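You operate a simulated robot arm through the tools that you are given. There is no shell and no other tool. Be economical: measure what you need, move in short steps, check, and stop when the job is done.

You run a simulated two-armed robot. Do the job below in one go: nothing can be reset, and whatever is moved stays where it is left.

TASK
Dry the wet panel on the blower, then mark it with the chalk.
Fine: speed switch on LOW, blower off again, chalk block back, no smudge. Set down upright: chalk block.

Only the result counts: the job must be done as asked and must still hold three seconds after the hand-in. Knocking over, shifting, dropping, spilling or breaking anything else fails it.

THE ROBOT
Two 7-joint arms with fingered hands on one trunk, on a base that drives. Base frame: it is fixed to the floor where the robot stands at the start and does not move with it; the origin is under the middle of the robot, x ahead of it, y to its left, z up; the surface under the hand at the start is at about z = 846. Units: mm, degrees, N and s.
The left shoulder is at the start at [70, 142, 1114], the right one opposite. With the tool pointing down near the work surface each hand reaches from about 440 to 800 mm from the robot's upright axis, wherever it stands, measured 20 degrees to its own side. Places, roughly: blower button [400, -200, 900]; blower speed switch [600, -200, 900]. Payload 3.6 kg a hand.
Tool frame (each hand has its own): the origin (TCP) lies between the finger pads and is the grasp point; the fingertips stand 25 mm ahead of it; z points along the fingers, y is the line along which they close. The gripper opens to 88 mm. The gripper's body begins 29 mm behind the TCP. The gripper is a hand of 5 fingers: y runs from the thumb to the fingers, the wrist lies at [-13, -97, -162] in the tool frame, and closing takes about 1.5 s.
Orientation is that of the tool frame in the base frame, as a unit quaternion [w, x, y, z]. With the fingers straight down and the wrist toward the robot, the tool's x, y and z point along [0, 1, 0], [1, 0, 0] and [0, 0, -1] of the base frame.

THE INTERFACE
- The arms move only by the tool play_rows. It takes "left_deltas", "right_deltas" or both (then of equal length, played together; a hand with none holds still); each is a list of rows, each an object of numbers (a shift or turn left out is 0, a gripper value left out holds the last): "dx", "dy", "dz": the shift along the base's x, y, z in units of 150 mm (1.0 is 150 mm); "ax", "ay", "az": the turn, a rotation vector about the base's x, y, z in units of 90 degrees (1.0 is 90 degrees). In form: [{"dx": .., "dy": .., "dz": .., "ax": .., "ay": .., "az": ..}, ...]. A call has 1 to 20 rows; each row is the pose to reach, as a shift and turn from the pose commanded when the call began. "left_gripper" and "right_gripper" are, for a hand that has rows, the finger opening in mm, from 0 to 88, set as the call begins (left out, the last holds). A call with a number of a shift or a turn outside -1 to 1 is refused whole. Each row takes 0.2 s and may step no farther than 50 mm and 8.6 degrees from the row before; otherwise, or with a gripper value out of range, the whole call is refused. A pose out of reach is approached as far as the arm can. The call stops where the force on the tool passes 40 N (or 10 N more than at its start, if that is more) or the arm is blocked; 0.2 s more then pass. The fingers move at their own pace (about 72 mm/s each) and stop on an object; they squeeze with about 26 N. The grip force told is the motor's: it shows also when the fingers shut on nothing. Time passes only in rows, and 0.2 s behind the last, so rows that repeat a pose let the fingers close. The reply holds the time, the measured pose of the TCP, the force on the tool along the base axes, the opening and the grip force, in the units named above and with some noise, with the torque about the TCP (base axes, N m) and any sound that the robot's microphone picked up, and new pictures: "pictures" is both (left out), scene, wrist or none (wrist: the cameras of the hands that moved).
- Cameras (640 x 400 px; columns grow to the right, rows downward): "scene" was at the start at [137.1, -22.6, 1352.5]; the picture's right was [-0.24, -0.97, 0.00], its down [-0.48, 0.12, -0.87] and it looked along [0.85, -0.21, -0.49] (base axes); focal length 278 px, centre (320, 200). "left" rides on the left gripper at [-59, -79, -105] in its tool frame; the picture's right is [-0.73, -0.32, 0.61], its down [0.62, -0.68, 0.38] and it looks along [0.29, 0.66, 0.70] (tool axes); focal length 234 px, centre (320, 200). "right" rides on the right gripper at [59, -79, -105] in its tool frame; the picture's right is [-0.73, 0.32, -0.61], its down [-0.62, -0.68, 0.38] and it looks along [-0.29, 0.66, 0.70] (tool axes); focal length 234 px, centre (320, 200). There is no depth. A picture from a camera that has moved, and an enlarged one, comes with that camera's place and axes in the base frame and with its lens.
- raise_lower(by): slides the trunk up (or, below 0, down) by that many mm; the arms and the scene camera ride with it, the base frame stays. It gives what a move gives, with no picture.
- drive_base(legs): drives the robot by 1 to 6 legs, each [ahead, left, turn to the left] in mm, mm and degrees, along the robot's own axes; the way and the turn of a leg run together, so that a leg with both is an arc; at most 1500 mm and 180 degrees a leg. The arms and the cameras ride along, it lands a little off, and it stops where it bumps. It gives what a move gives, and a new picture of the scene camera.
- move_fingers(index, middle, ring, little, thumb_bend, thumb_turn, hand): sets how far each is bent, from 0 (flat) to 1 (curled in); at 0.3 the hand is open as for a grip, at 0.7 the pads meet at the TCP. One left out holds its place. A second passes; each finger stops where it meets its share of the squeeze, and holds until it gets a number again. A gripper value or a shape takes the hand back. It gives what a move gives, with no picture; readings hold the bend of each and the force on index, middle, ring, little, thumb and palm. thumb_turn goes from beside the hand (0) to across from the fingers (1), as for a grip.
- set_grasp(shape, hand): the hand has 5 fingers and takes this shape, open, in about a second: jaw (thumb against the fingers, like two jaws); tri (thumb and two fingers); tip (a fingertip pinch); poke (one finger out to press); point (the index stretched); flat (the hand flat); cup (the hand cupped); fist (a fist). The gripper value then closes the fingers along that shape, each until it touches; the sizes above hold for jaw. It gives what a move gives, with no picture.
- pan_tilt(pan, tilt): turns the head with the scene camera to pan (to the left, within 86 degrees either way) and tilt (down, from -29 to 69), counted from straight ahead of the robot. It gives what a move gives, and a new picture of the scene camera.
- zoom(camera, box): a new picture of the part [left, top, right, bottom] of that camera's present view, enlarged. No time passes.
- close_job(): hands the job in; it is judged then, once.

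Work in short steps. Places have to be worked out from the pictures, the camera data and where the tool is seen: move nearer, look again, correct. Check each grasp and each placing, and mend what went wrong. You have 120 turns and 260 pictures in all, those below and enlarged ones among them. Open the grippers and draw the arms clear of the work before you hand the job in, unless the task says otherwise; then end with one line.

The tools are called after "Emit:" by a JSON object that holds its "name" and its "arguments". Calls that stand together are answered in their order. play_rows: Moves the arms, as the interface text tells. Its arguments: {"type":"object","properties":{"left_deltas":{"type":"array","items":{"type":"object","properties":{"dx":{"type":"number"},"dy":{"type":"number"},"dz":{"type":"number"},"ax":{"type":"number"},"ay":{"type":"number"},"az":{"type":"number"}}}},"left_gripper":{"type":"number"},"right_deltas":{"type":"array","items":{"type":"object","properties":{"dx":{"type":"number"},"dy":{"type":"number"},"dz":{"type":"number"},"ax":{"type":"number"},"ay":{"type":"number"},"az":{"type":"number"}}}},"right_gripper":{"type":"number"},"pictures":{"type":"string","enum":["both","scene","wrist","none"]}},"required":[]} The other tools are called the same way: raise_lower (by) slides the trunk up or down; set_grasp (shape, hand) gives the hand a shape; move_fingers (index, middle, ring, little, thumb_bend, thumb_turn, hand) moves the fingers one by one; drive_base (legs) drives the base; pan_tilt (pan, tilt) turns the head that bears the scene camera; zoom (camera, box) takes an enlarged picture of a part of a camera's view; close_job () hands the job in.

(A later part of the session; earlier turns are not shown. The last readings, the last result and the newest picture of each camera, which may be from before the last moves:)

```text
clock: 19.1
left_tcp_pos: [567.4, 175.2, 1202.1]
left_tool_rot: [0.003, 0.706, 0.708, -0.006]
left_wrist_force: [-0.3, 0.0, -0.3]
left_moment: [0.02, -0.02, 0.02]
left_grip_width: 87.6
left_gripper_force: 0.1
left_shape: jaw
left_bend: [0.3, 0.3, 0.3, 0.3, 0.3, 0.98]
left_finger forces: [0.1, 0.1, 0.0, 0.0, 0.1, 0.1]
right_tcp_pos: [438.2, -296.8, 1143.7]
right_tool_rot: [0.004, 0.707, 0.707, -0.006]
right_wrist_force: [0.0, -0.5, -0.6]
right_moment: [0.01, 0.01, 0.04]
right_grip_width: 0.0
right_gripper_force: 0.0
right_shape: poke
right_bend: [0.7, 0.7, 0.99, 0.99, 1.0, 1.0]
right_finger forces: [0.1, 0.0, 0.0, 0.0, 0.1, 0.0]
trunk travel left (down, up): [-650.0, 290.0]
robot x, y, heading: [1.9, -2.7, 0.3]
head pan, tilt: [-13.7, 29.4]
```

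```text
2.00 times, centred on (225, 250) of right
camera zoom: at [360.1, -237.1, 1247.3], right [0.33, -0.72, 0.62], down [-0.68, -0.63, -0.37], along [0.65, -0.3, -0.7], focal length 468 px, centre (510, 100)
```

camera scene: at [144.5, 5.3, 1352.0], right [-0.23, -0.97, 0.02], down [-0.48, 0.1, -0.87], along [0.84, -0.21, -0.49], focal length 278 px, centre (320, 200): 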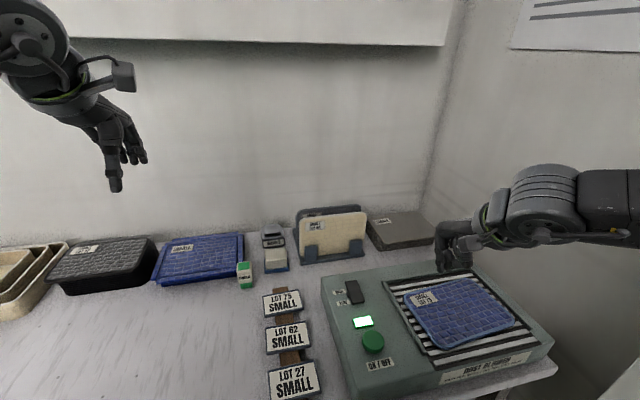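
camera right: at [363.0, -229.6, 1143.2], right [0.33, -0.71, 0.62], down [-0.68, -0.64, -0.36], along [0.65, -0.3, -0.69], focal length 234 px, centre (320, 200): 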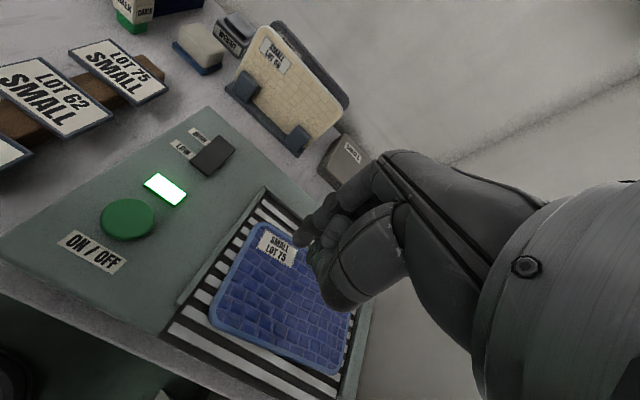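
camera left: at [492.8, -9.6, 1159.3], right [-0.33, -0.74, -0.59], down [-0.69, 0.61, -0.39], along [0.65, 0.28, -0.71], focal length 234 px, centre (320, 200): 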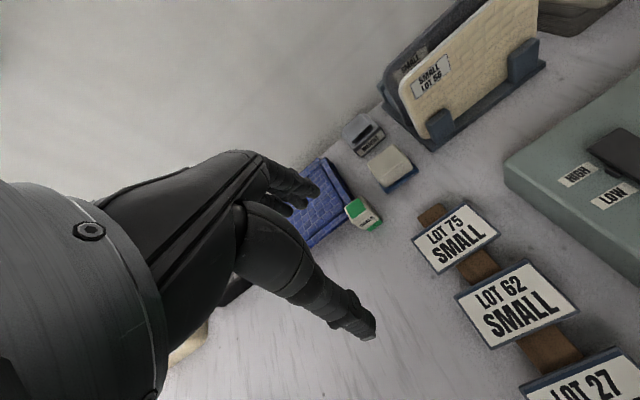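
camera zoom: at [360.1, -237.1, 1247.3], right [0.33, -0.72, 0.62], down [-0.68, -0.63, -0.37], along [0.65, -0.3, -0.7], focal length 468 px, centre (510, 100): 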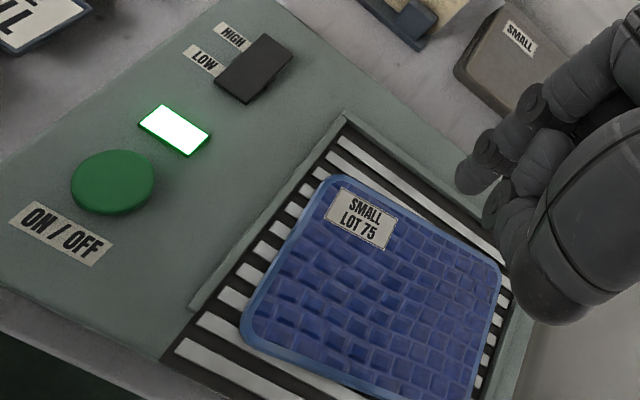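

I can't be sure from the colour alone, so I'll leave the blower running while I fetch the chalk with the right hand (tri shape: thumb, index and middle). I'm moving it over now, high.

Emit:
{"name": "set_grasp", "arguments": {"hand": "right", "shape": "tri"}}

Emit:
{"name": "play_rows", "arguments": {"right_deltas": [{"dx": 0.2, "dy": 0.25}, {"dx": 0.4, "dy": 0.5}, {"dx": 0.6, "dy": 0.75}, {"dx": 0.8, "dy": 1.0}], "pictures": "none"}}

Emit:
{"name": "play_rows", "arguments": {"right_deltas": [{"dx": 0.2, "dy": 0.25}, {"dx": 0.4, "dy": 0.5}, {"dx": 0.6, "dy": 0.75}, {"dx": 0.75, "dy": 1.0}]}}

```text
clock: 20.0
left_tcp_pos: [566.7, 174.4, 1202.7]
left_tool_rot: [0.003, 0.706, 0.708, -0.007]
left_wrist_force: [0.1, 0.1, -0.2]
left_moment: [-0.03, 0.01, 0.0]
left_grip_width: 87.6
left_gripper_force: 0.1
left_shape: jaw
left_bend: [0.3, 0.3, 0.3, 0.3, 0.3, 0.98]
left_finger forces: [0.1, 0.0, 0.0, 0.1, 0.0, 0.1]
right_tcp_pos: [438.8, -297.3, 1142.8]
right_tool_rot: [0.003, 0.706, 0.708, -0.007]
right_wrist_force: [-0.6, 0.0, 0.1]
right_moment: [-0.01, -0.02, -0.02]
right_grip_width: 88.0
right_gripper_force: 0.0
right_shape: tri
right_bend: [0.3, 0.3, 0.99, 0.99, 0.3, 0.98]
right_finger forces: [0.1, 0.0, 0.0, 0.1, 0.0, 0.1]
trunk travel left (down, up): [-650.0, 290.0]
robot x, y, heading: [-1.1, 1.3, 0.1]
head pan, tilt: [-13.7, 29.4]
```

```text
clock: 21.0
left_tcp_pos: [563.6, 159.5, 1205.1]
left_tool_rot: [-0.002, 0.706, 0.708, -0.001]
left_wrist_force: [0.5, 0.0, -0.5]
left_moment: [0.01, 0.03, 0.0]
left_grip_width: 87.8
left_gripper_force: 0.0
left_shape: jaw
left_bend: [0.3, 0.3, 0.3, 0.3, 0.3, 0.98]
left_finger forces: [0.0, 0.1, 0.1, 0.0, 0.1, 0.1]
right_tcp_pos: [554.1, -163.0, 1137.5]
right_tool_rot: [-0.002, 0.707, 0.707, -0.001]
right_wrist_force: [0.4, -0.5, -0.6]
right_moment: [0.02, 0.02, -0.01]
right_grip_width: 88.1
right_gripper_force: 0.1
right_shape: tri
right_bend: [0.3, 0.3, 0.99, 0.99, 0.3, 0.98]
right_finger forces: [0.0, 0.1, 0.0, 0.1, 0.0, 0.0]
trunk travel left (down, up): [-650.0, 290.0]
robot x, y, heading: [-1.8, 0.9, 0.1]
head pan, tilt: [-13.7, 29.4]
```

```text
clock: 22.0
left_tcp_pos: [563.2, 159.2, 1206.3]
left_tool_rot: [0.0, 0.707, 0.708, 0.0]
left_wrist_force: [0.1, 0.3, -0.2]
left_moment: [-0.02, 0.02, 0.0]
left_grip_width: 87.6
left_gripper_force: 0.0
left_shape: jaw
left_bend: [0.3, 0.3, 0.3, 0.3, 0.3, 0.98]
left_finger forces: [0.0, 0.0, 0.0, 0.1, 0.0, 0.0]
right_tcp_pos: [593.2, -115.8, 1130.9]
right_tool_rot: [-0.002, 0.707, 0.708, 0.0]
right_wrist_force: [0.3, 0.1, -1.0]
right_moment: [-0.07, 0.01, -0.01]
right_grip_width: 87.7
right_gripper_force: 0.1
right_shape: tri
right_bend: [0.3, 0.3, 0.99, 0.99, 0.3, 0.98]
right_finger forces: [0.1, 0.0, 0.0, 0.0, 0.0, 0.0]
right hand out of reach, approached as far as the arm can: row 2, 3, 4
trunk travel left (down, up): [-650.0, 290.0]
robot x, y, heading: [-3.9, 2.5, -0.2]
head pan, tilt: [-13.7, 29.4]
camera scene: at [139.4, -22.1, 1352.2], right [-0.24, -0.97, 0.0], down [-0.48, 0.12, -0.87], along [0.85, -0.2, -0.49], focal length 278 px, centre (320, 200)
camera right: at [513.0, -57.6, 1235.9], right [0.32, -0.73, 0.61], down [-0.68, -0.62, -0.38], along [0.66, -0.29, -0.7], focal length 234 px, centre (320, 200)
```

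scene: 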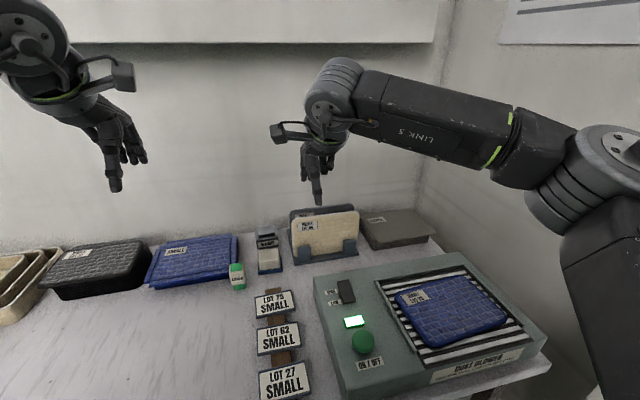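
right: 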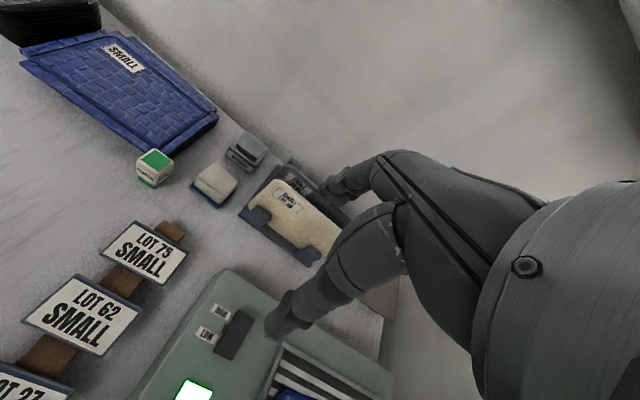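

At this height the chalk side is out of the right arm's reach, so I'll drive the base 170 mm to the left with the arms high and clear.

Emit:
{"name": "drive_base", "arguments": {"legs": [[0, 170, 0]]}}

Emit:
{"name": "zoom", "arguments": {"camera": "scene", "box": [400, 250, 600, 380]}}

```text
clock: 23.4
left_tcp_pos: [561.0, 324.8, 1207.6]
left_tool_rot: [0.0, 0.707, 0.708, 0.001]
left_wrist_force: [0.6, 0.5, 0.1]
left_moment: [-0.01, 0.02, 0.01]
left_grip_width: 87.8
left_gripper_force: 0.1
left_shape: jaw
left_bend: [0.3, 0.3, 0.3, 0.3, 0.3, 0.98]
left_finger forces: [0.1, 0.0, 0.1, 0.1, 0.0, 0.0]
right_tcp_pos: [591.3, 50.3, 1132.8]
right_tool_rot: [0.0, 0.706, 0.708, 0.0]
right_wrist_force: [-0.3, -1.1, -0.3]
right_moment: [0.01, -0.01, 0.01]
right_grip_width: 87.9
right_gripper_force: 0.1
right_shape: tri
right_bend: [0.3, 0.3, 0.99, 0.99, 0.3, 0.98]
right_finger forces: [0.0, 0.0, 0.0, 0.1, 0.1, 0.0]
trunk travel left (down, up): [-650.0, 290.0]
robot x, y, heading: [-0.9, 163.5, -0.0]
head pan, tilt: [-13.7, 29.4]
camera scene: at [136.9, 144.3, 1352.5], right [-0.24, -0.97, 0.0], down [-0.48, 0.12, -0.87], along [0.85, -0.2, -0.49], focal length 278 px, centre (320, 200)
```

scene: 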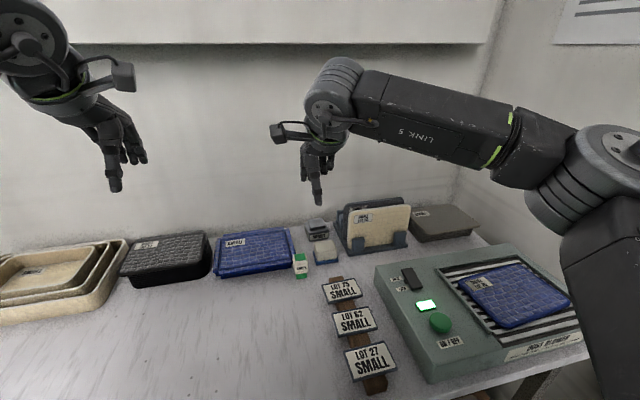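

```text
3.08 times, centred on (500, 315) of scene
camera zoom: at [136.9, 144.3, 1352.5], right [-0.24, -0.97, 0.0], down [-0.48, 0.12, -0.87], along [0.85, -0.2, -0.49], focal length 855 px, centre (-234, -154)
```

zoom: 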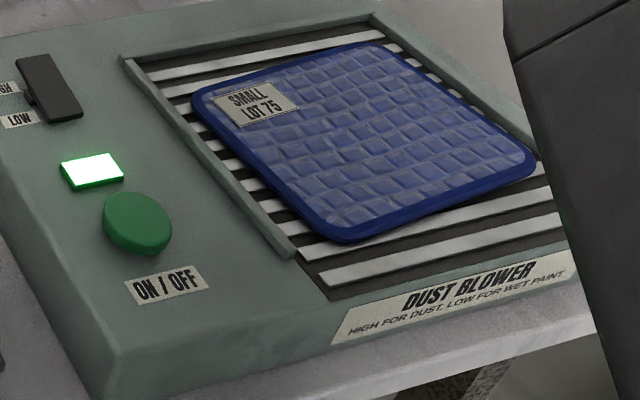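

The panel's rim turned from pale to deep blue between 19 and 22 s, so it's dry. Now I'll make a small move to see where the commanded pose stands.

Emit:
{"name": "play_rows", "arguments": {"right_deltas": [{"dz": -0.15}, {"dz": -0.3}], "pictures": "wrist"}}

```text
clock: 24.1
left_tcp_pos: [560.1, 326.1, 1206.7]
left_tool_rot: [0.0, 0.707, 0.708, 0.0]
left_wrist_force: [0.0, 0.3, -0.2]
left_moment: [0.02, 0.0, 0.03]
left_grip_width: 87.7
left_gripper_force: 0.1
left_shape: jaw
left_bend: [0.3, 0.3, 0.3, 0.3, 0.3, 0.98]
left_finger forces: [0.1, 0.1, 0.1, 0.0, 0.1, 0.0]
right_tcp_pos: [589.2, 52.3, 1087.3]
right_tool_rot: [-0.001, 0.707, 0.707, 0.0]
right_wrist_force: [0.5, -0.5, -0.5]
right_moment: [0.02, -0.01, 0.0]
right_grip_width: 88.1
right_gripper_force: 0.0
right_shape: tri
right_bend: [0.3, 0.3, 0.99, 0.99, 0.3, 0.98]
right_finger forces: [0.0, 0.1, 0.0, 0.0, 0.1, 0.0]
trunk travel left (down, up): [-650.0, 290.0]
robot x, y, heading: [0.0, 165.7, 0.0]
head pan, tilt: [-13.7, 29.4]
camera right: at [510.6, 110.2, 1192.6], right [0.32, -0.73, 0.61], down [-0.68, -0.62, -0.38], along [0.66, -0.29, -0.7], focal length 234 px, centre (320, 200)
```

right: 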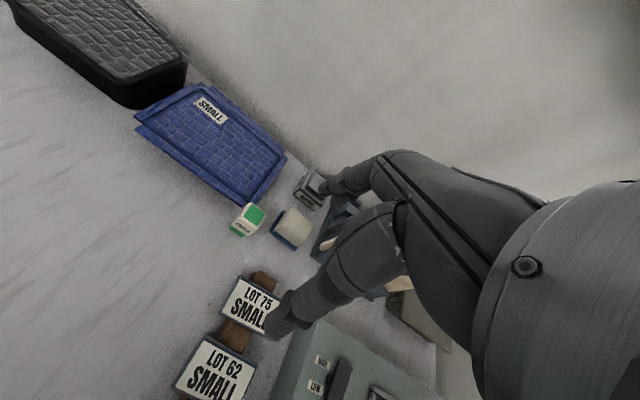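

Emit:
{"name": "zoom", "arguments": {"camera": "right", "box": [200, 170, 320, 245]}}

Emit:
{"name": "play_rows", "arguments": {"right_deltas": [{"dx": 0.25, "dz": -0.1}, {"dx": 0.5, "dz": -0.25}, {"dx": 0.75, "dz": -0.4}]}}

```text
5.33 times, centred on (260, 208) of right
camera zoom: at [510.6, 110.2, 1192.6], right [0.32, -0.73, 0.61], down [-0.68, -0.62, -0.38], along [0.66, -0.29, -0.7], focal length 1249 px, centre (640, 160)
```

zoom: 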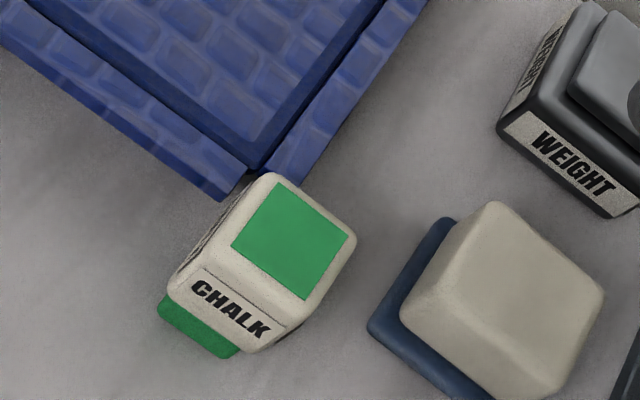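

```text
clock: 24.9
left_tcp_pos: [560.9, 326.2, 1206.8]
left_tool_rot: [0.0, 0.706, 0.708, 0.0]
left_wrist_force: [-0.6, 0.5, 0.2]
left_moment: [-0.04, -0.04, 0.0]
left_grip_width: 87.4
left_gripper_force: 0.0
left_shape: jaw
left_bend: [0.3, 0.3, 0.3, 0.3, 0.3, 0.98]
left_finger forces: [0.0, 0.0, 0.1, 0.0, 0.0, 0.1]
right_tcp_pos: [648.3, 8.9, 1034.3]
right_tool_rot: [0.0, 0.706, 0.708, 0.001]
right_wrist_force: [0.0, -0.3, -0.2]
right_moment: [0.02, 0.01, 0.03]
right_grip_width: 87.7
right_gripper_force: 0.1
right_shape: tri
right_bend: [0.3, 0.3, 0.99, 0.99, 0.3, 0.98]
right_finger forces: [0.1, 0.1, 0.0, 0.1, 0.0, 0.1]
right hand out of reach, approached as far as the arm can: row 1, 2, 3
trunk travel left (down, up): [-650.0, 290.0]
robot x, y, heading: [-1.3, 166.8, 0.1]
head pan, tilt: [-13.7, 29.4]
camera scene: at [137.5, 145.0, 1352.4], right [-0.23, -0.97, 0.0], down [-0.48, 0.12, -0.87], along [0.85, -0.2, -0.49], focal length 278 px, centre (320, 200)
camera right: at [568.6, 66.7, 1139.4], right [0.32, -0.73, 0.61], down [-0.68, -0.62, -0.39], along [0.66, -0.29, -0.7], focal length 234 px, centre (320, 200)
```

scene: 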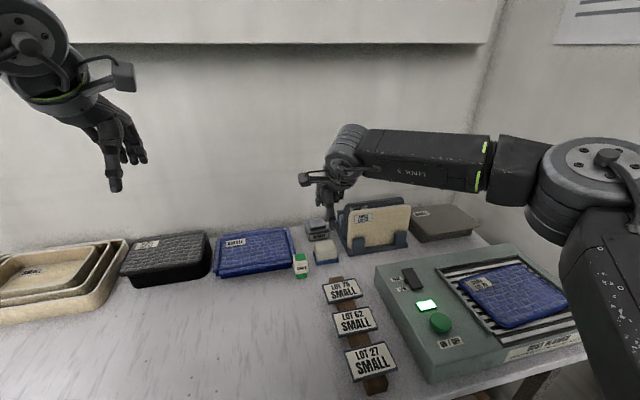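
right: 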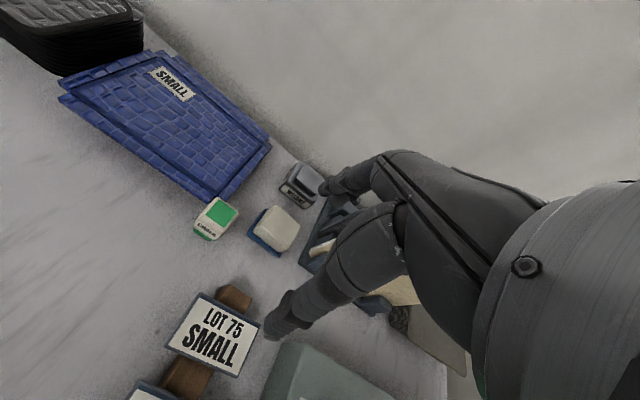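

The right arm reaches best 20° to its own side, so I'll drive another 150 mm left (the hand is high and clear).

Emit:
{"name": "drive_base", "arguments": {"legs": [[0, 150, 0]]}}

Emit:
{"name": "play_rows", "arguments": {"right_deltas": [{"dy": -0.25, "dx": 0.1}, {"dy": -0.5, "dx": 0.2}, {"dy": -0.7, "dx": 0.39}]}}

```text
clock: 26.2
left_tcp_pos: [560.8, 474.3, 1206.7]
left_tool_rot: [-0.001, 0.707, 0.707, 0.0]
left_wrist_force: [-0.3, -1.0, 0.7]
left_moment: [0.02, 0.0, -0.01]
left_grip_width: 87.8
left_gripper_force: 0.2
left_shape: jaw
left_bend: [0.3, 0.3, 0.3, 0.3, 0.3, 0.98]
left_finger forces: [0.0, 0.0, 0.0, 0.0, 0.0, 0.0]
right_tcp_pos: [649.0, 156.8, 1034.4]
right_tool_rot: [0.0, 0.707, 0.708, 0.001]
right_wrist_force: [0.3, -0.4, -0.5]
right_moment: [0.03, 0.01, 0.0]
right_grip_width: 87.7
right_gripper_force: 0.1
right_shape: tri
right_bend: [0.3, 0.3, 0.99, 0.99, 0.3, 0.98]
right_finger forces: [0.0, 0.0, 0.0, 0.0, 0.0, 0.1]
trunk travel left (down, up): [-650.0, 290.0]
robot x, y, heading: [1.0, 316.7, -0.1]
head pan, tilt: [-13.7, 29.4]
camera scene: at [136.7, 293.4, 1352.4], right [-0.24, -0.97, 0.0], down [-0.48, 0.12, -0.87], along [0.85, -0.21, -0.49], focal length 278 px, centre (320, 200)
```

scene: 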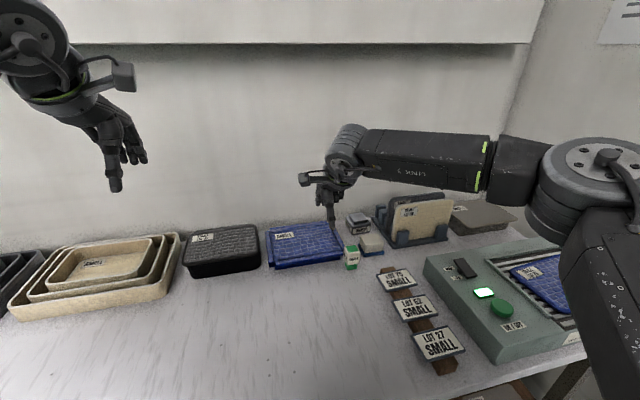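

```text
clock: 27.0
left_tcp_pos: [562.8, 474.2, 1206.2]
left_tool_rot: [-0.001, 0.707, 0.707, 0.001]
left_wrist_force: [-0.2, 0.6, -0.2]
left_moment: [0.0, 0.0, -0.01]
left_grip_width: 87.6
left_gripper_force: 0.0
left_shape: jaw
left_bend: [0.3, 0.3, 0.3, 0.3, 0.3, 0.98]
left_finger forces: [0.0, 0.0, 0.1, 0.0, 0.1, 0.1]
right_tcp_pos: [704.5, 50.3, 1034.1]
right_tool_rot: [-0.001, 0.707, 0.707, 0.001]
right_wrist_force: [-0.2, 0.8, -1.5]
right_moment: [0.02, 0.03, 0.03]
right_grip_width: 88.0
right_gripper_force: 0.0
right_shape: tri
right_bend: [0.3, 0.3, 0.99, 0.99, 0.3, 0.98]
right_finger forces: [0.1, 0.1, 0.0, 0.1, 0.0, 0.0]
trunk travel left (down, up): [-650.0, 290.0]
robot x, y, heading: [-2.5, 318.6, 0.1]
head pan, tilt: [-13.7, 29.4]
camera scene: at [138.6, 294.1, 1352.2], right [-0.24, -0.97, 0.0], down [-0.48, 0.12, -0.87], along [0.85, -0.21, -0.49], focal length 278 px, centre (320, 200)
camera right: at [624.4, 108.4, 1138.8], right [0.32, -0.73, 0.61], down [-0.68, -0.62, -0.39], along [0.66, -0.29, -0.7], focal length 234 px, centre (320, 200)
```

scene: 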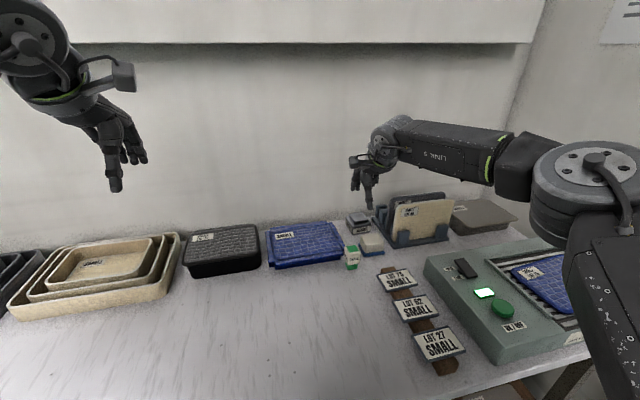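
right: 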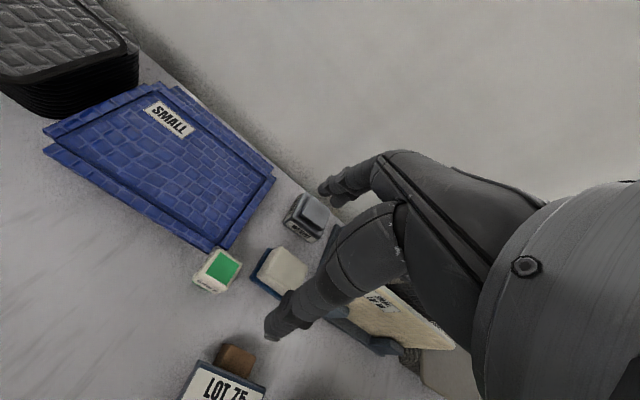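

The chalk is in reach now. I'll centre over it at y≈55, part-close to 70 mm, go down to z≈900 and look.

Emit:
{"name": "play_rows", "arguments": {"right_deltas": [{"dx": 0.02, "dy": 0.03, "dz": -0.25}, {"dx": 0.02, "dy": 0.03, "dz": -0.5}, {"dx": 0.02, "dy": 0.03, "dz": -0.75}, {"dx": 0.02, "dy": 0.03, "dz": -0.87}, {"dx": 0.02, "dy": 0.03, "dz": -0.87}], "right_gripper": 70}}

Emit:
{"name": "zoom", "arguments": {"camera": "scene", "box": [310, 170, 430, 290]}}

Emit:
{"name": "zoom", "arguments": {"camera": "right", "box": [180, 120, 440, 380]}}

```text
clock: 28.2
left_tcp_pos: [559.1, 474.9, 1207.5]
left_tool_rot: [0.0, 0.707, 0.707, 0.0]
left_wrist_force: [-0.3, 0.2, -0.2]
left_moment: [-0.04, 0.02, 0.0]
left_grip_width: 87.5
left_gripper_force: 0.1
left_shape: jaw
left_bend: [0.3, 0.3, 0.3, 0.3, 0.3, 0.98]
left_finger forces: [0.1, 0.0, 0.0, 0.0, 0.2, 0.0]
right_tcp_pos: [678.0, 46.9, 923.1]
right_tool_rot: [0.0, 0.706, 0.708, 0.001]
right_wrist_force: [-0.4, 0.0, -0.3]
right_moment: [0.03, 0.01, -0.01]
right_grip_width: 70.4
right_gripper_force: 0.0
right_shape: tri
right_bend: [0.27, 0.34, 0.99, 0.99, 0.49, 0.99]
right_finger forces: [0.0, 0.1, 0.0, 0.1, 0.1, 0.1]
right hand out of reach, approached as far as the arm can: row 1, 2, 3, 4, 5
trunk travel left (down, up): [-650.0, 290.0]
robot x, y, heading: [-3.0, 318.4, 0.2]
head pan, tilt: [-13.7, 29.4]
camera scene: at [136.7, 294.6, 1352.5], right [-0.24, -0.97, 0.0], down [-0.48, 0.12, -0.87], along [0.85, -0.21, -0.49], focal length 278 px, centre (320, 200)
camera right: at [597.7, 103.9, 1027.4], right [0.32, -0.73, 0.61], down [-0.68, -0.62, -0.39], along [0.66, -0.29, -0.7], focal length 234 px, centre (320, 200)
```

scene: 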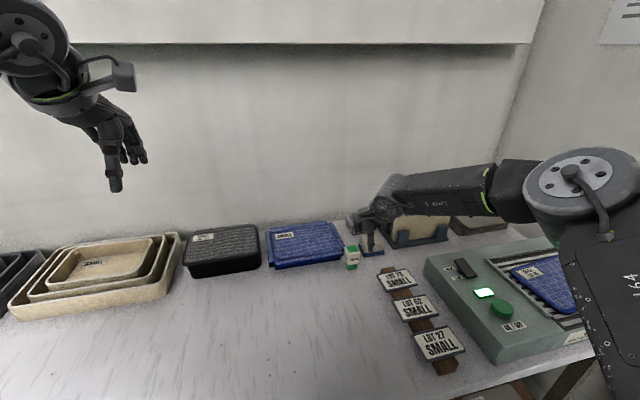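
right: 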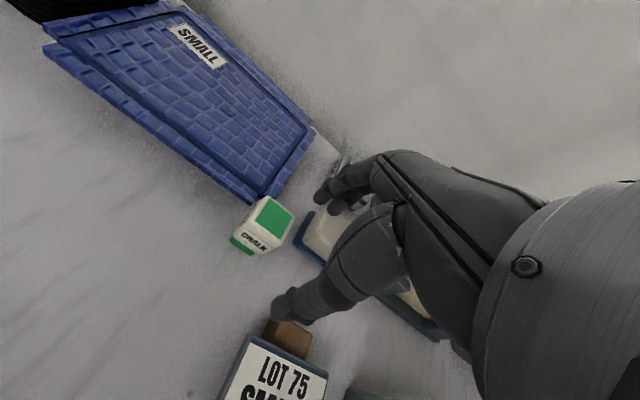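

```text
3.33 times, centred on (370, 230) of scene
camera zoom: at [136.7, 294.6, 1352.5], right [-0.24, -0.97, 0.0], down [-0.48, 0.12, -0.87], along [0.85, -0.21, -0.49], focal length 926 px, centre (153, 100)
```

zoom: 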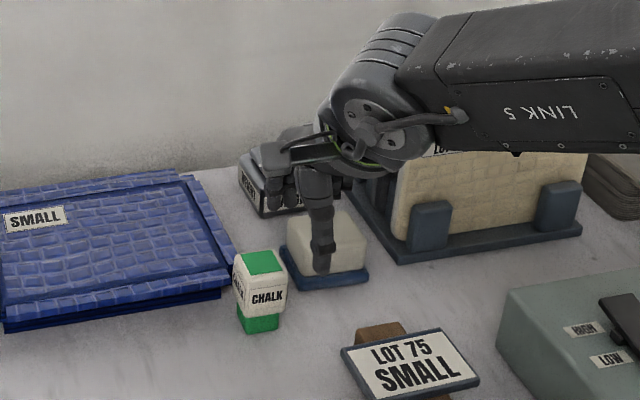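

```text
1.54 times, centred on (310, 250) of right
camera zoom: at [597.7, 103.9, 1027.4], right [0.32, -0.73, 0.61], down [-0.68, -0.62, -0.39], along [0.66, -0.29, -0.7], focal length 360 px, centre (335, 123)
```

zoom: 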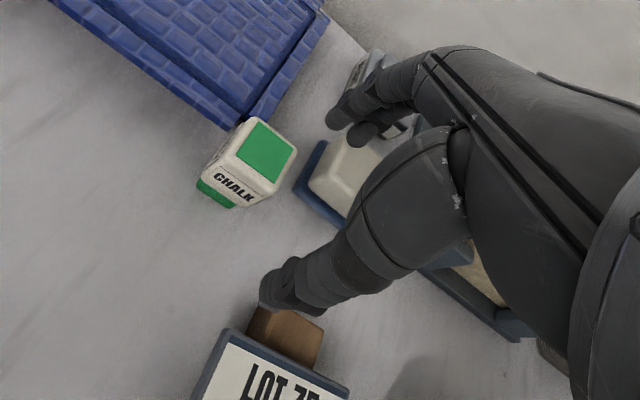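

The arm stops about 30 mm short. Before driving closer, I'll look down to check the clearance between the base and the table front.

Emit:
{"name": "pan_tilt", "arguments": {"pan": -10, "tilt": 69}}

```text
clock: 29.3
left_tcp_pos: [561.0, 474.7, 1207.1]
left_tool_rot: [0.001, 0.707, 0.707, 0.0]
left_wrist_force: [0.6, 0.1, 0.5]
left_moment: [0.03, 0.0, 0.0]
left_grip_width: 87.7
left_gripper_force: 0.0
left_shape: jaw
left_bend: [0.3, 0.3, 0.3, 0.3, 0.3, 0.98]
left_finger forces: [0.0, 0.0, 0.0, 0.0, 0.0, 0.0]
right_tcp_pos: [677.8, 45.4, 922.4]
right_tool_rot: [0.0, 0.707, 0.707, 0.001]
right_wrist_force: [-0.6, -0.6, 0.4]
right_moment: [0.01, 0.04, 0.03]
right_grip_width: 70.2
right_gripper_force: 0.0
right_shape: tri
right_bend: [0.27, 0.34, 0.99, 0.99, 0.49, 0.99]
right_finger forces: [0.0, 0.0, 0.0, 0.0, 0.0, 0.0]
trunk travel left (down, up): [-650.0, 290.0]
robot x, y, heading: [1.1, 318.5, 0.1]
head pan, tilt: [-10.0, 68.8]
camera scene: at [103.7, 306.3, 1300.1], right [-0.17, -0.98, 0.0], down [-0.92, 0.16, -0.36], along [0.36, -0.06, -0.93], focal length 278 px, centre (320, 200)
```

scene: 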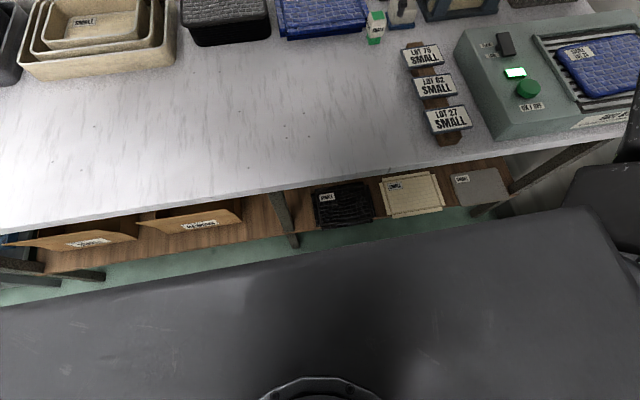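

The base is near the table's shelf, so I won't drive forward. The pose [704, 50, 1034] was reachable, so I'll go back up to it and use the trunk to do the descent instead.

Emit:
{"name": "play_rows", "arguments": {"right_deltas": [{"dz": 0.25}, {"dz": 0.5}, {"dx": 0.1, "dy": 0.03, "dz": 0.75}, {"dx": 0.19, "dy": 0.06, "dz": 0.8}], "pictures": "none"}}

Emit:
{"name": "pan_tilt", "arguments": {"pan": -22, "tilt": 35}}

```text
clock: 30.3
left_tcp_pos: [561.9, 474.1, 1206.9]
left_tool_rot: [0.0, 0.707, 0.708, 0.0]
left_wrist_force: [-0.6, 0.0, -0.6]
left_moment: [0.0, 0.01, 0.04]
left_grip_width: 87.8
left_gripper_force: 0.0
left_shape: jaw
left_bend: [0.3, 0.3, 0.3, 0.3, 0.3, 0.98]
left_finger forces: [0.0, 0.1, 0.0, 0.0, 0.0, 0.1]
right_tcp_pos: [703.6, 52.3, 1042.4]
right_tool_rot: [0.0, 0.707, 0.707, 0.001]
right_wrist_force: [-0.5, 0.2, 0.3]
right_moment: [-0.01, -0.04, -0.01]
right_grip_width: 70.2
right_gripper_force: 0.1
right_shape: tri
right_bend: [0.27, 0.34, 0.99, 0.99, 0.49, 0.99]
right_finger forces: [0.0, 0.1, 0.0, 0.1, 0.0, 0.0]
right hand out of reach, approached as far as the arm can: row 4
trunk travel left (down, up): [-650.0, 290.0]
robot x, y, heading: [2.0, 317.6, 0.2]
head pan, tilt: [-10.0, 68.8]
```

```text
clock: 31.3
left_tcp_pos: [559.7, 474.6, 1207.2]
left_tool_rot: [0.001, 0.707, 0.707, -0.001]
left_wrist_force: [0.7, 1.0, 0.2]
left_moment: [-0.02, 0.01, 0.02]
left_grip_width: 87.8
left_gripper_force: 0.1
left_shape: jaw
left_bend: [0.3, 0.3, 0.3, 0.3, 0.3, 0.98]
left_finger forces: [0.0, 0.0, 0.0, 0.0, 0.0, 0.1]
right_tcp_pos: [702.1, 51.9, 1042.5]
right_tool_rot: [-0.001, 0.706, 0.708, 0.001]
right_wrist_force: [-0.4, -0.3, -0.3]
right_moment: [0.0, -0.02, 0.01]
right_grip_width: 70.1
right_gripper_force: 0.0
right_shape: tri
right_bend: [0.27, 0.34, 0.99, 0.99, 0.49, 0.99]
right_finger forces: [0.1, 0.0, 0.0, 0.0, 0.0, 0.0]
trunk travel left (down, up): [-650.0, 290.0]
robot x, y, heading: [0.6, 314.0, 0.1]
head pan, tilt: [-22.0, 35.0]
camera scene: at [130.4, 283.1, 1343.6], right [-0.37, -0.93, 0.0], down [-0.53, 0.21, -0.82], along [0.76, -0.31, -0.57], focal length 278 px, centre (320, 200)
```

scene: 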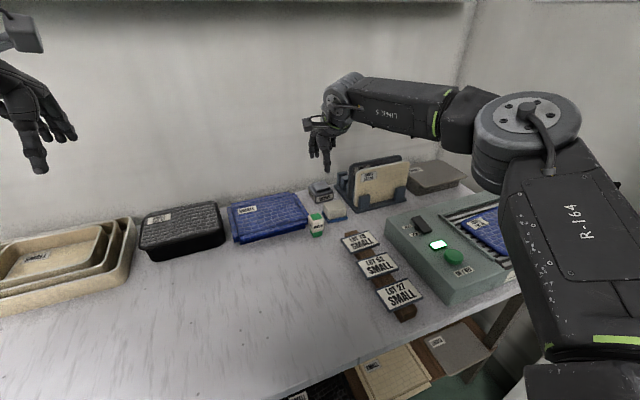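

Lowering the trunk 110 mm, then checking.

Emit:
{"name": "raise_lower", "arguments": {"by": -110}}

Emit:
{"name": "play_rows", "arguments": {"right_deltas": [{"dx": 0.02, "dy": 0.01}, {"dx": 0.04, "dy": 0.02}]}}

Emit:
{"name": "zoom", "arguments": {"camera": "right", "box": [160, 120, 420, 380]}}

Emit:
{"name": "zoom", "arguments": {"camera": "scene", "box": [260, 120, 400, 220]}}

```text
clock: 32.7
left_tcp_pos: [560.4, 474.7, 1096.7]
left_tool_rot: [0.0, 0.707, 0.707, 0.0]
left_wrist_force: [0.8, -0.5, -1.0]
left_moment: [-0.01, 0.0, 0.01]
left_grip_width: 87.6
left_gripper_force: 0.0
left_shape: jaw
left_bend: [0.3, 0.3, 0.3, 0.3, 0.3, 0.98]
left_finger forces: [0.1, 0.0, 0.0, 0.0, 0.0, 0.1]
right_tcp_pos: [702.5, 52.7, 930.7]
right_tool_rot: [0.0, 0.707, 0.708, 0.0]
right_wrist_force: [0.0, 0.5, 1.0]
right_moment: [0.0, -0.02, 0.0]
right_grip_width: 70.3
right_gripper_force: 0.0
right_shape: tri
right_bend: [0.27, 0.34, 0.99, 0.99, 0.49, 0.99]
right_finger forces: [0.0, 0.1, 0.0, 0.1, 0.0, 0.1]
trunk travel left (down, up): [-540.0, 400.0]
robot x, y, heading: [-1.6, 312.3, -0.1]
head pan, tilt: [-22.0, 35.0]
```

```text
clock: 33.3
left_tcp_pos: [560.2, 475.0, 1097.0]
left_tool_rot: [0.001, 0.708, 0.707, 0.0]
left_wrist_force: [0.3, 0.3, -0.1]
left_moment: [-0.02, 0.02, 0.0]
left_grip_width: 87.8
left_gripper_force: 0.0
left_shape: jaw
left_bend: [0.3, 0.3, 0.3, 0.3, 0.3, 0.98]
left_finger forces: [0.0, 0.1, 0.0, 0.1, 0.0, 0.1]
right_tcp_pos: [702.5, 52.7, 933.4]
right_tool_rot: [0.0, 0.706, 0.708, 0.001]
right_wrist_force: [-0.3, -1.1, -0.8]
right_moment: [-0.01, 0.02, 0.0]
right_grip_width: 70.2
right_gripper_force: 0.2
right_shape: tri
right_bend: [0.27, 0.34, 0.99, 0.99, 0.49, 0.99]
right_finger forces: [0.1, 0.0, 0.0, 0.1, 0.0, 0.1]
right hand out of reach, approached as far as the arm can: row 1, 2
trunk travel left (down, up): [-540.0, 400.0]
robot x, y, heading: [-2.2, 318.8, -0.1]
head pan, tilt: [-22.0, 35.0]
camera scene: at [130.2, 283.1, 1233.7], right [-0.37, -0.93, 0.0], down [-0.53, 0.21, -0.82], along [0.76, -0.31, -0.57], focal length 278 px, centre (320, 200)
camera right: at [622.4, 111.0, 1037.1], right [0.32, -0.73, 0.61], down [-0.68, -0.62, -0.39], along [0.66, -0.29, -0.7], focal length 234 px, centre (320, 200)
```

scene: 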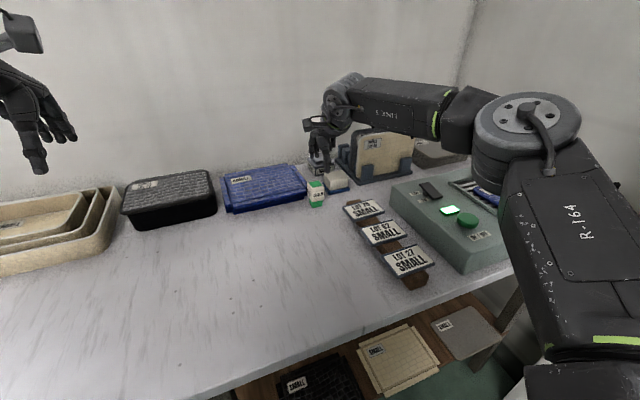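
right: 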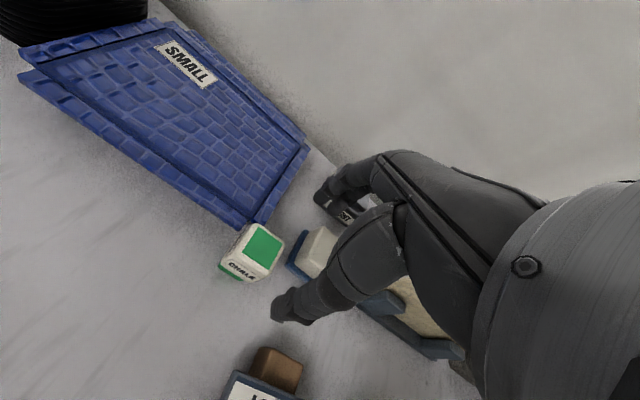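

```text
1.54 times, centred on (290, 250) of right
camera zoom: at [622.4, 111.0, 1037.1], right [0.32, -0.73, 0.61], down [-0.68, -0.62, -0.39], along [0.66, -0.29, -0.7], focal length 360 px, centre (366, 123)
```

zoom: 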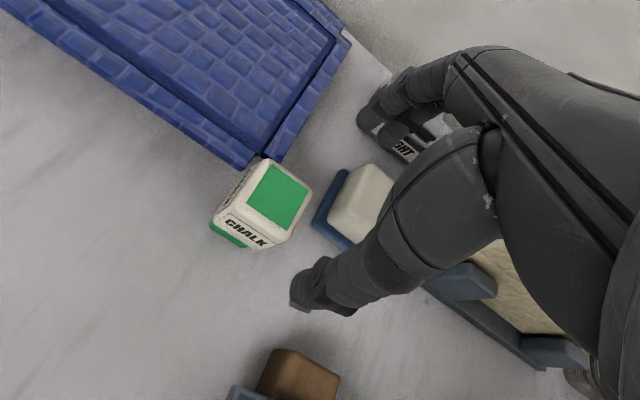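

```text
4.00 times, centred on (330, 170) of scene
camera zoom: at [130.2, 283.1, 1233.7], right [-0.37, -0.93, 0.0], down [-0.53, 0.21, -0.82], along [0.76, -0.31, -0.57], focal length 1111 px, centre (280, 320)
```

zoom: 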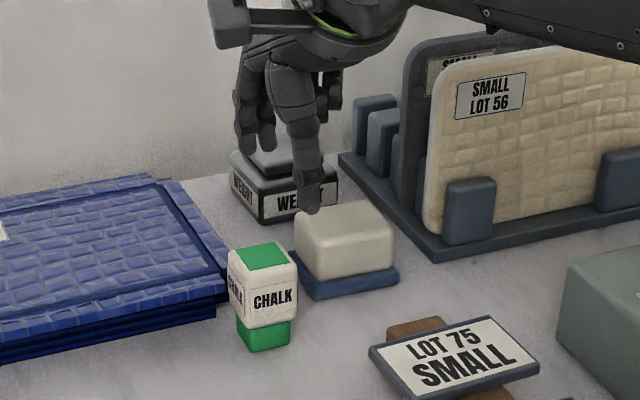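

Now I measure the chalk at x 687–727, centre y≈61, top 854, table 795. The fingers straddle it (thumb x≈665, fingers x≈750). I'm lowering the trunk 80 mm so the tips reach about z 830, above the tray top (~813).

Emit:
{"name": "raise_lower", "arguments": {"by": -80}}

Emit:
{"name": "zoom", "arguments": {"camera": "right", "box": [160, 120, 420, 380]}}

Emit:
{"name": "zoom", "arguments": {"camera": "scene", "box": [240, 100, 400, 220]}}

```text
clock: 34.5
left_tcp_pos: [559.2, 474.8, 1017.3]
left_tool_rot: [0.0, 0.707, 0.707, 0.0]
left_wrist_force: [-0.3, 1.0, -0.3]
left_moment: [-0.01, -0.01, -0.02]
left_grip_width: 87.9
left_gripper_force: 0.0
left_shape: jaw
left_bend: [0.3, 0.3, 0.3, 0.3, 0.3, 0.98]
left_finger forces: [0.1, 0.0, 0.0, 0.1, 0.0, 0.0]
right_tcp_pos: [702.1, 51.9, 852.4]
right_tool_rot: [0.0, 0.707, 0.708, 0.002]
right_wrist_force: [-0.3, -0.3, 0.8]
right_moment: [-0.02, -0.01, 0.03]
right_grip_width: 70.1
right_gripper_force: 0.0
right_shape: tri
right_bend: [0.27, 0.34, 0.99, 0.99, 0.49, 0.99]
right_finger forces: [0.0, 0.0, 0.1, 0.1, 0.0, 0.0]
trunk travel left (down, up): [-460.0, 480.0]
robot x, y, heading: [-1.6, 318.9, 0.1]
head pan, tilt: [-22.0, 35.0]
```

```text
1.54 times, centred on (290, 250) of right
camera zoom: at [622.2, 111.1, 957.3], right [0.32, -0.73, 0.61], down [-0.68, -0.62, -0.39], along [0.66, -0.29, -0.69], focal length 360 px, centre (366, 123)
```

zoom: 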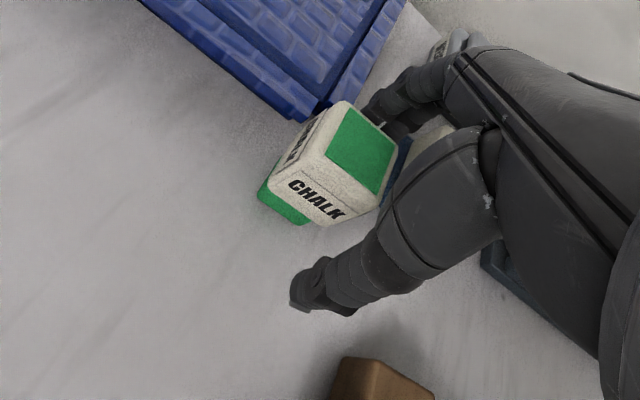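

```text
3.33 times, centred on (320, 160) of scene
camera zoom: at [130.0, 283.1, 1153.7], right [-0.37, -0.93, 0.0], down [-0.53, 0.21, -0.82], along [0.76, -0.31, -0.57], focal length 926 px, centre (320, 333)
```

zoom: 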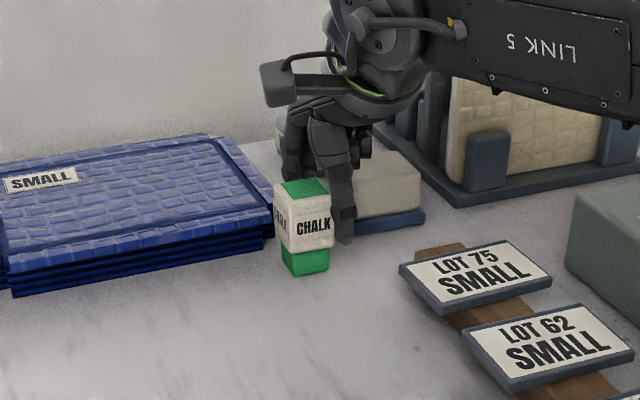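

The thumb sits about 13 mm right of the chalk's centre (y≈64). I'll shift the hand +9 mm in y before closing.

Emit:
{"name": "play_rows", "arguments": {"right_deltas": [{"dy": 0.03}, {"dy": 0.06}], "pictures": "wrist"}}

Emit:
{"name": "zoom", "arguments": {"camera": "scene", "box": [280, 120, 360, 180]}}

```text
clock: 35.1
left_tcp_pos: [560.2, 476.6, 1016.7]
left_tool_rot: [-0.001, 0.707, 0.707, 0.001]
left_wrist_force: [-0.4, 0.7, 0.2]
left_moment: [0.01, 0.0, -0.01]
left_grip_width: 87.6
left_gripper_force: 0.0
left_shape: jaw
left_bend: [0.3, 0.3, 0.3, 0.3, 0.3, 0.98]
left_finger forces: [0.1, 0.1, 0.0, 0.0, 0.0, 0.1]
right_tcp_pos: [698.9, 61.5, 851.8]
right_tool_rot: [0.001, 0.707, 0.708, 0.002]
right_wrist_force: [-0.1, -0.3, 0.1]
right_moment: [0.02, 0.02, 0.0]
right_grip_width: 70.3
right_gripper_force: 0.0
right_shape: tri
right_bend: [0.27, 0.34, 0.99, 0.99, 0.49, 0.99]
right_finger forces: [0.0, 0.1, 0.0, 0.1, 0.1, 0.0]
right hand out of reach, approached as far as the arm can: row 2
trunk travel left (down, up): [-460.0, 480.0]
robot x, y, heading: [0.6, 315.7, -0.1]
head pan, tilt: [-22.0, 35.0]
camera right: at [620.1, 119.2, 957.3], right [0.32, -0.73, 0.61], down [-0.68, -0.62, -0.39], along [0.66, -0.29, -0.69], focal length 234 px, centre (320, 200)
```

right: 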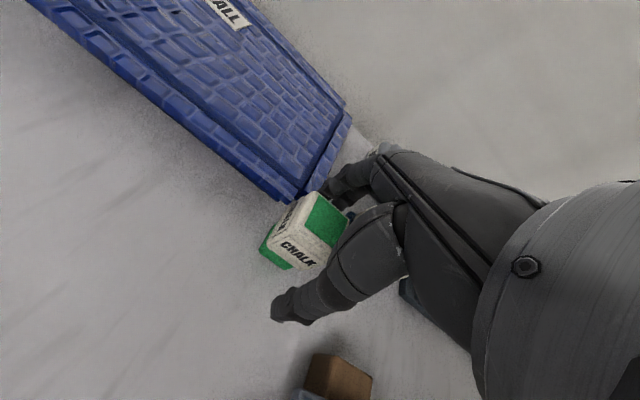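

```text
6.67 times, centred on (320, 150) of scene
camera zoom: at [130.2, 283.1, 1153.7], right [-0.37, -0.93, 0.0], down [-0.53, 0.21, -0.82], along [0.76, -0.31, -0.57], focal length 1852 px, centre (320, 533)
```

zoom: 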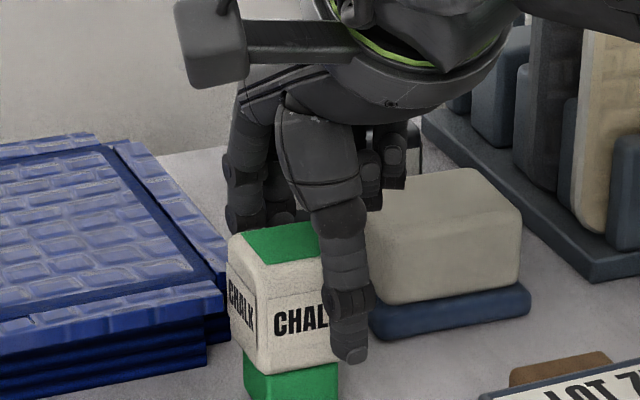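

The thumb is now within about 6 mm of the chalk's centreline. I'm closing the grip.

Emit:
{"name": "play_rows", "arguments": {"right_deltas": [{"dz": 0}, {"dz": 0}, {"dz": 0}, {"dz": 0}, {"dz": 0}, {"dz": 0}, {"dz": 0}, {"dz": 0}], "right_gripper": 20, "pictures": "wrist"}}

Emit:
{"name": "zoom", "arguments": {"camera": "scene", "box": [280, 120, 360, 180]}}

```text
clock: 36.9
left_tcp_pos: [560.6, 475.6, 1017.7]
left_tool_rot: [0.0, 0.707, 0.707, 0.0]
left_wrist_force: [-1.1, -1.1, -0.3]
left_moment: [0.01, 0.01, -0.01]
left_grip_width: 87.8
left_gripper_force: 0.1
left_shape: jaw
left_bend: [0.3, 0.3, 0.3, 0.3, 0.3, 0.98]
left_finger forces: [0.0, 0.1, 0.1, 0.0, 0.0, 0.1]
right_tcp_pos: [700.3, 61.5, 852.4]
right_tool_rot: [0.0, 0.706, 0.708, 0.003]
right_wrist_force: [0.2, 0.6, 0.5]
right_moment: [-0.01, -0.01, 0.0]
right_grip_width: 32.2
right_gripper_force: 26.1
right_shape: tri
right_bend: [0.74, 0.52, 1.0, 1.0, 0.72, 1.0]
right_finger forces: [11.8, 11.6, 0.1, 0.1, 23.4, 0.1]
trunk travel left (down, up): [-460.0, 480.0]
robot x, y, heading: [4.4, 316.0, 0.2]
head pan, tilt: [-22.0, 35.0]
camera right: at [620.1, 119.2, 957.2], right [0.32, -0.73, 0.61], down [-0.68, -0.62, -0.39], along [0.66, -0.29, -0.69], focal length 234 px, centre (320, 200)
```

right: 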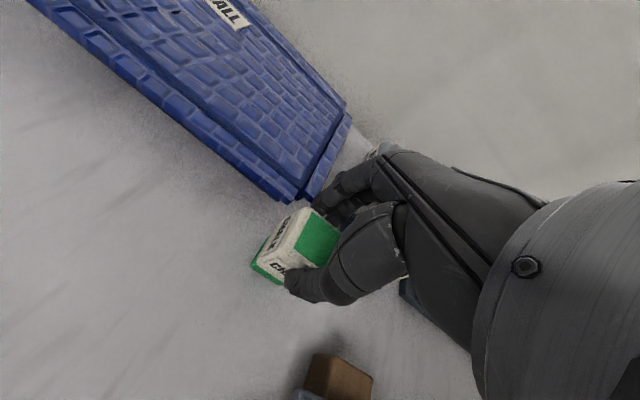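

```text
6.67 times, centred on (320, 150) of scene
camera zoom: at [130.4, 283.0, 1153.7], right [-0.37, -0.93, 0.0], down [-0.53, 0.21, -0.82], along [0.76, -0.31, -0.57], focal length 1852 px, centre (320, 533)
```

zoom: 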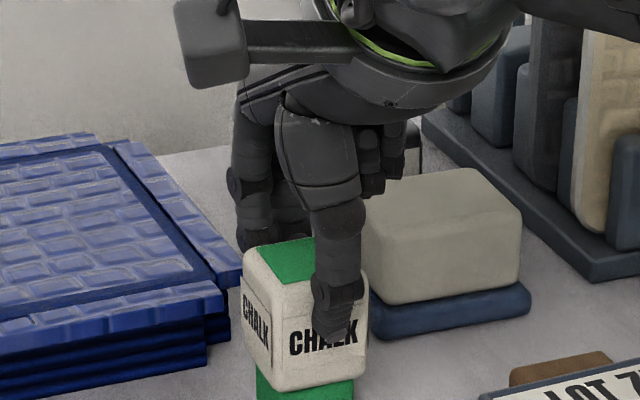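

The chalk is gripped by all three digits (32 mm); it slid about 7 mm toward me. I'm lifting straight up with the trunk.

Emit:
{"name": "raise_lower", "arguments": {"by": 100}}

Emit:
{"name": "zoom", "arguments": {"camera": "scene", "box": [260, 100, 400, 200]}}

Emit:
{"name": "zoom", "arguments": {"camera": "right", "box": [200, 150, 400, 350]}}

```text
clock: 38.2
left_tcp_pos: [560.8, 475.1, 1116.1]
left_tool_rot: [0.0, 0.707, 0.707, 0.0]
left_wrist_force: [0.5, -0.7, 0.0]
left_moment: [0.03, -0.01, 0.0]
left_grip_width: 87.9
left_gripper_force: 0.0
left_shape: jaw
left_bend: [0.3, 0.3, 0.3, 0.3, 0.3, 0.98]
left_finger forces: [0.0, 0.0, 0.1, 0.1, 0.1, 0.0]
right_tcp_pos: [700.8, 61.7, 951.3]
right_tool_rot: [0.0, 0.706, 0.708, 0.002]
right_wrist_force: [0.3, 1.0, -1.3]
right_moment: [-0.04, 0.0, 0.01]
right_grip_width: 32.4
right_gripper_force: 25.8
right_shape: tri
right_bend: [0.74, 0.52, 1.0, 1.0, 0.72, 1.0]
right_finger forces: [11.8, 11.6, 0.1, 0.0, 23.5, 0.0]
trunk travel left (down, up): [-560.0, 380.0]
robot x, y, heading: [2.0, 317.4, -0.0]
head pan, tilt: [-22.0, 35.0]
```

```text
4.00 times, centred on (330, 150) of scene
camera zoom: at [130.6, 283.0, 1253.6], right [-0.37, -0.93, 0.0], down [-0.53, 0.21, -0.82], along [0.76, -0.31, -0.57], focal length 1111 px, centre (280, 400)
```

zoom: 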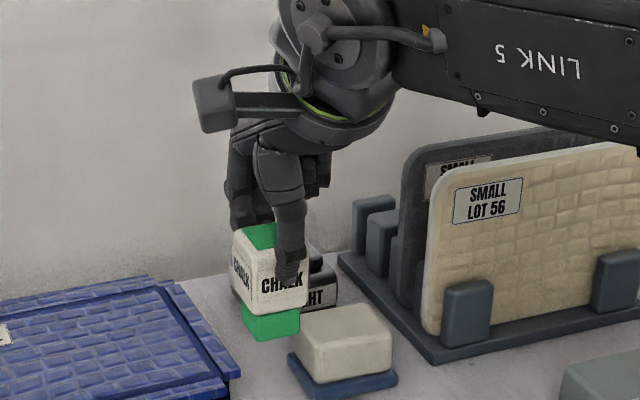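

```text
2.00 times, centred on (300, 250) of right
camera zoom: at [620.4, 119.2, 1057.1], right [0.32, -0.73, 0.61], down [-0.68, -0.62, -0.39], along [0.66, -0.29, -0.69], focal length 468 px, centre (360, 100)
```

zoom: 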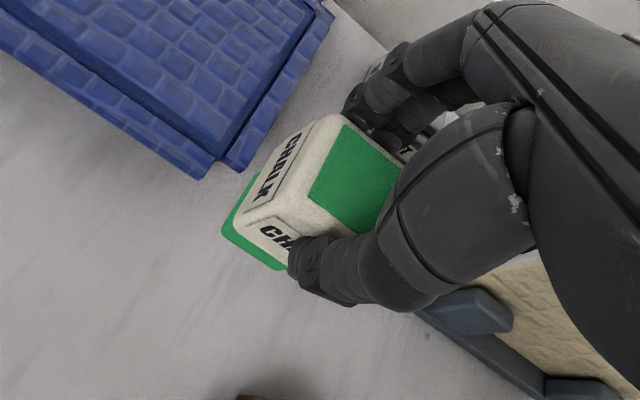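

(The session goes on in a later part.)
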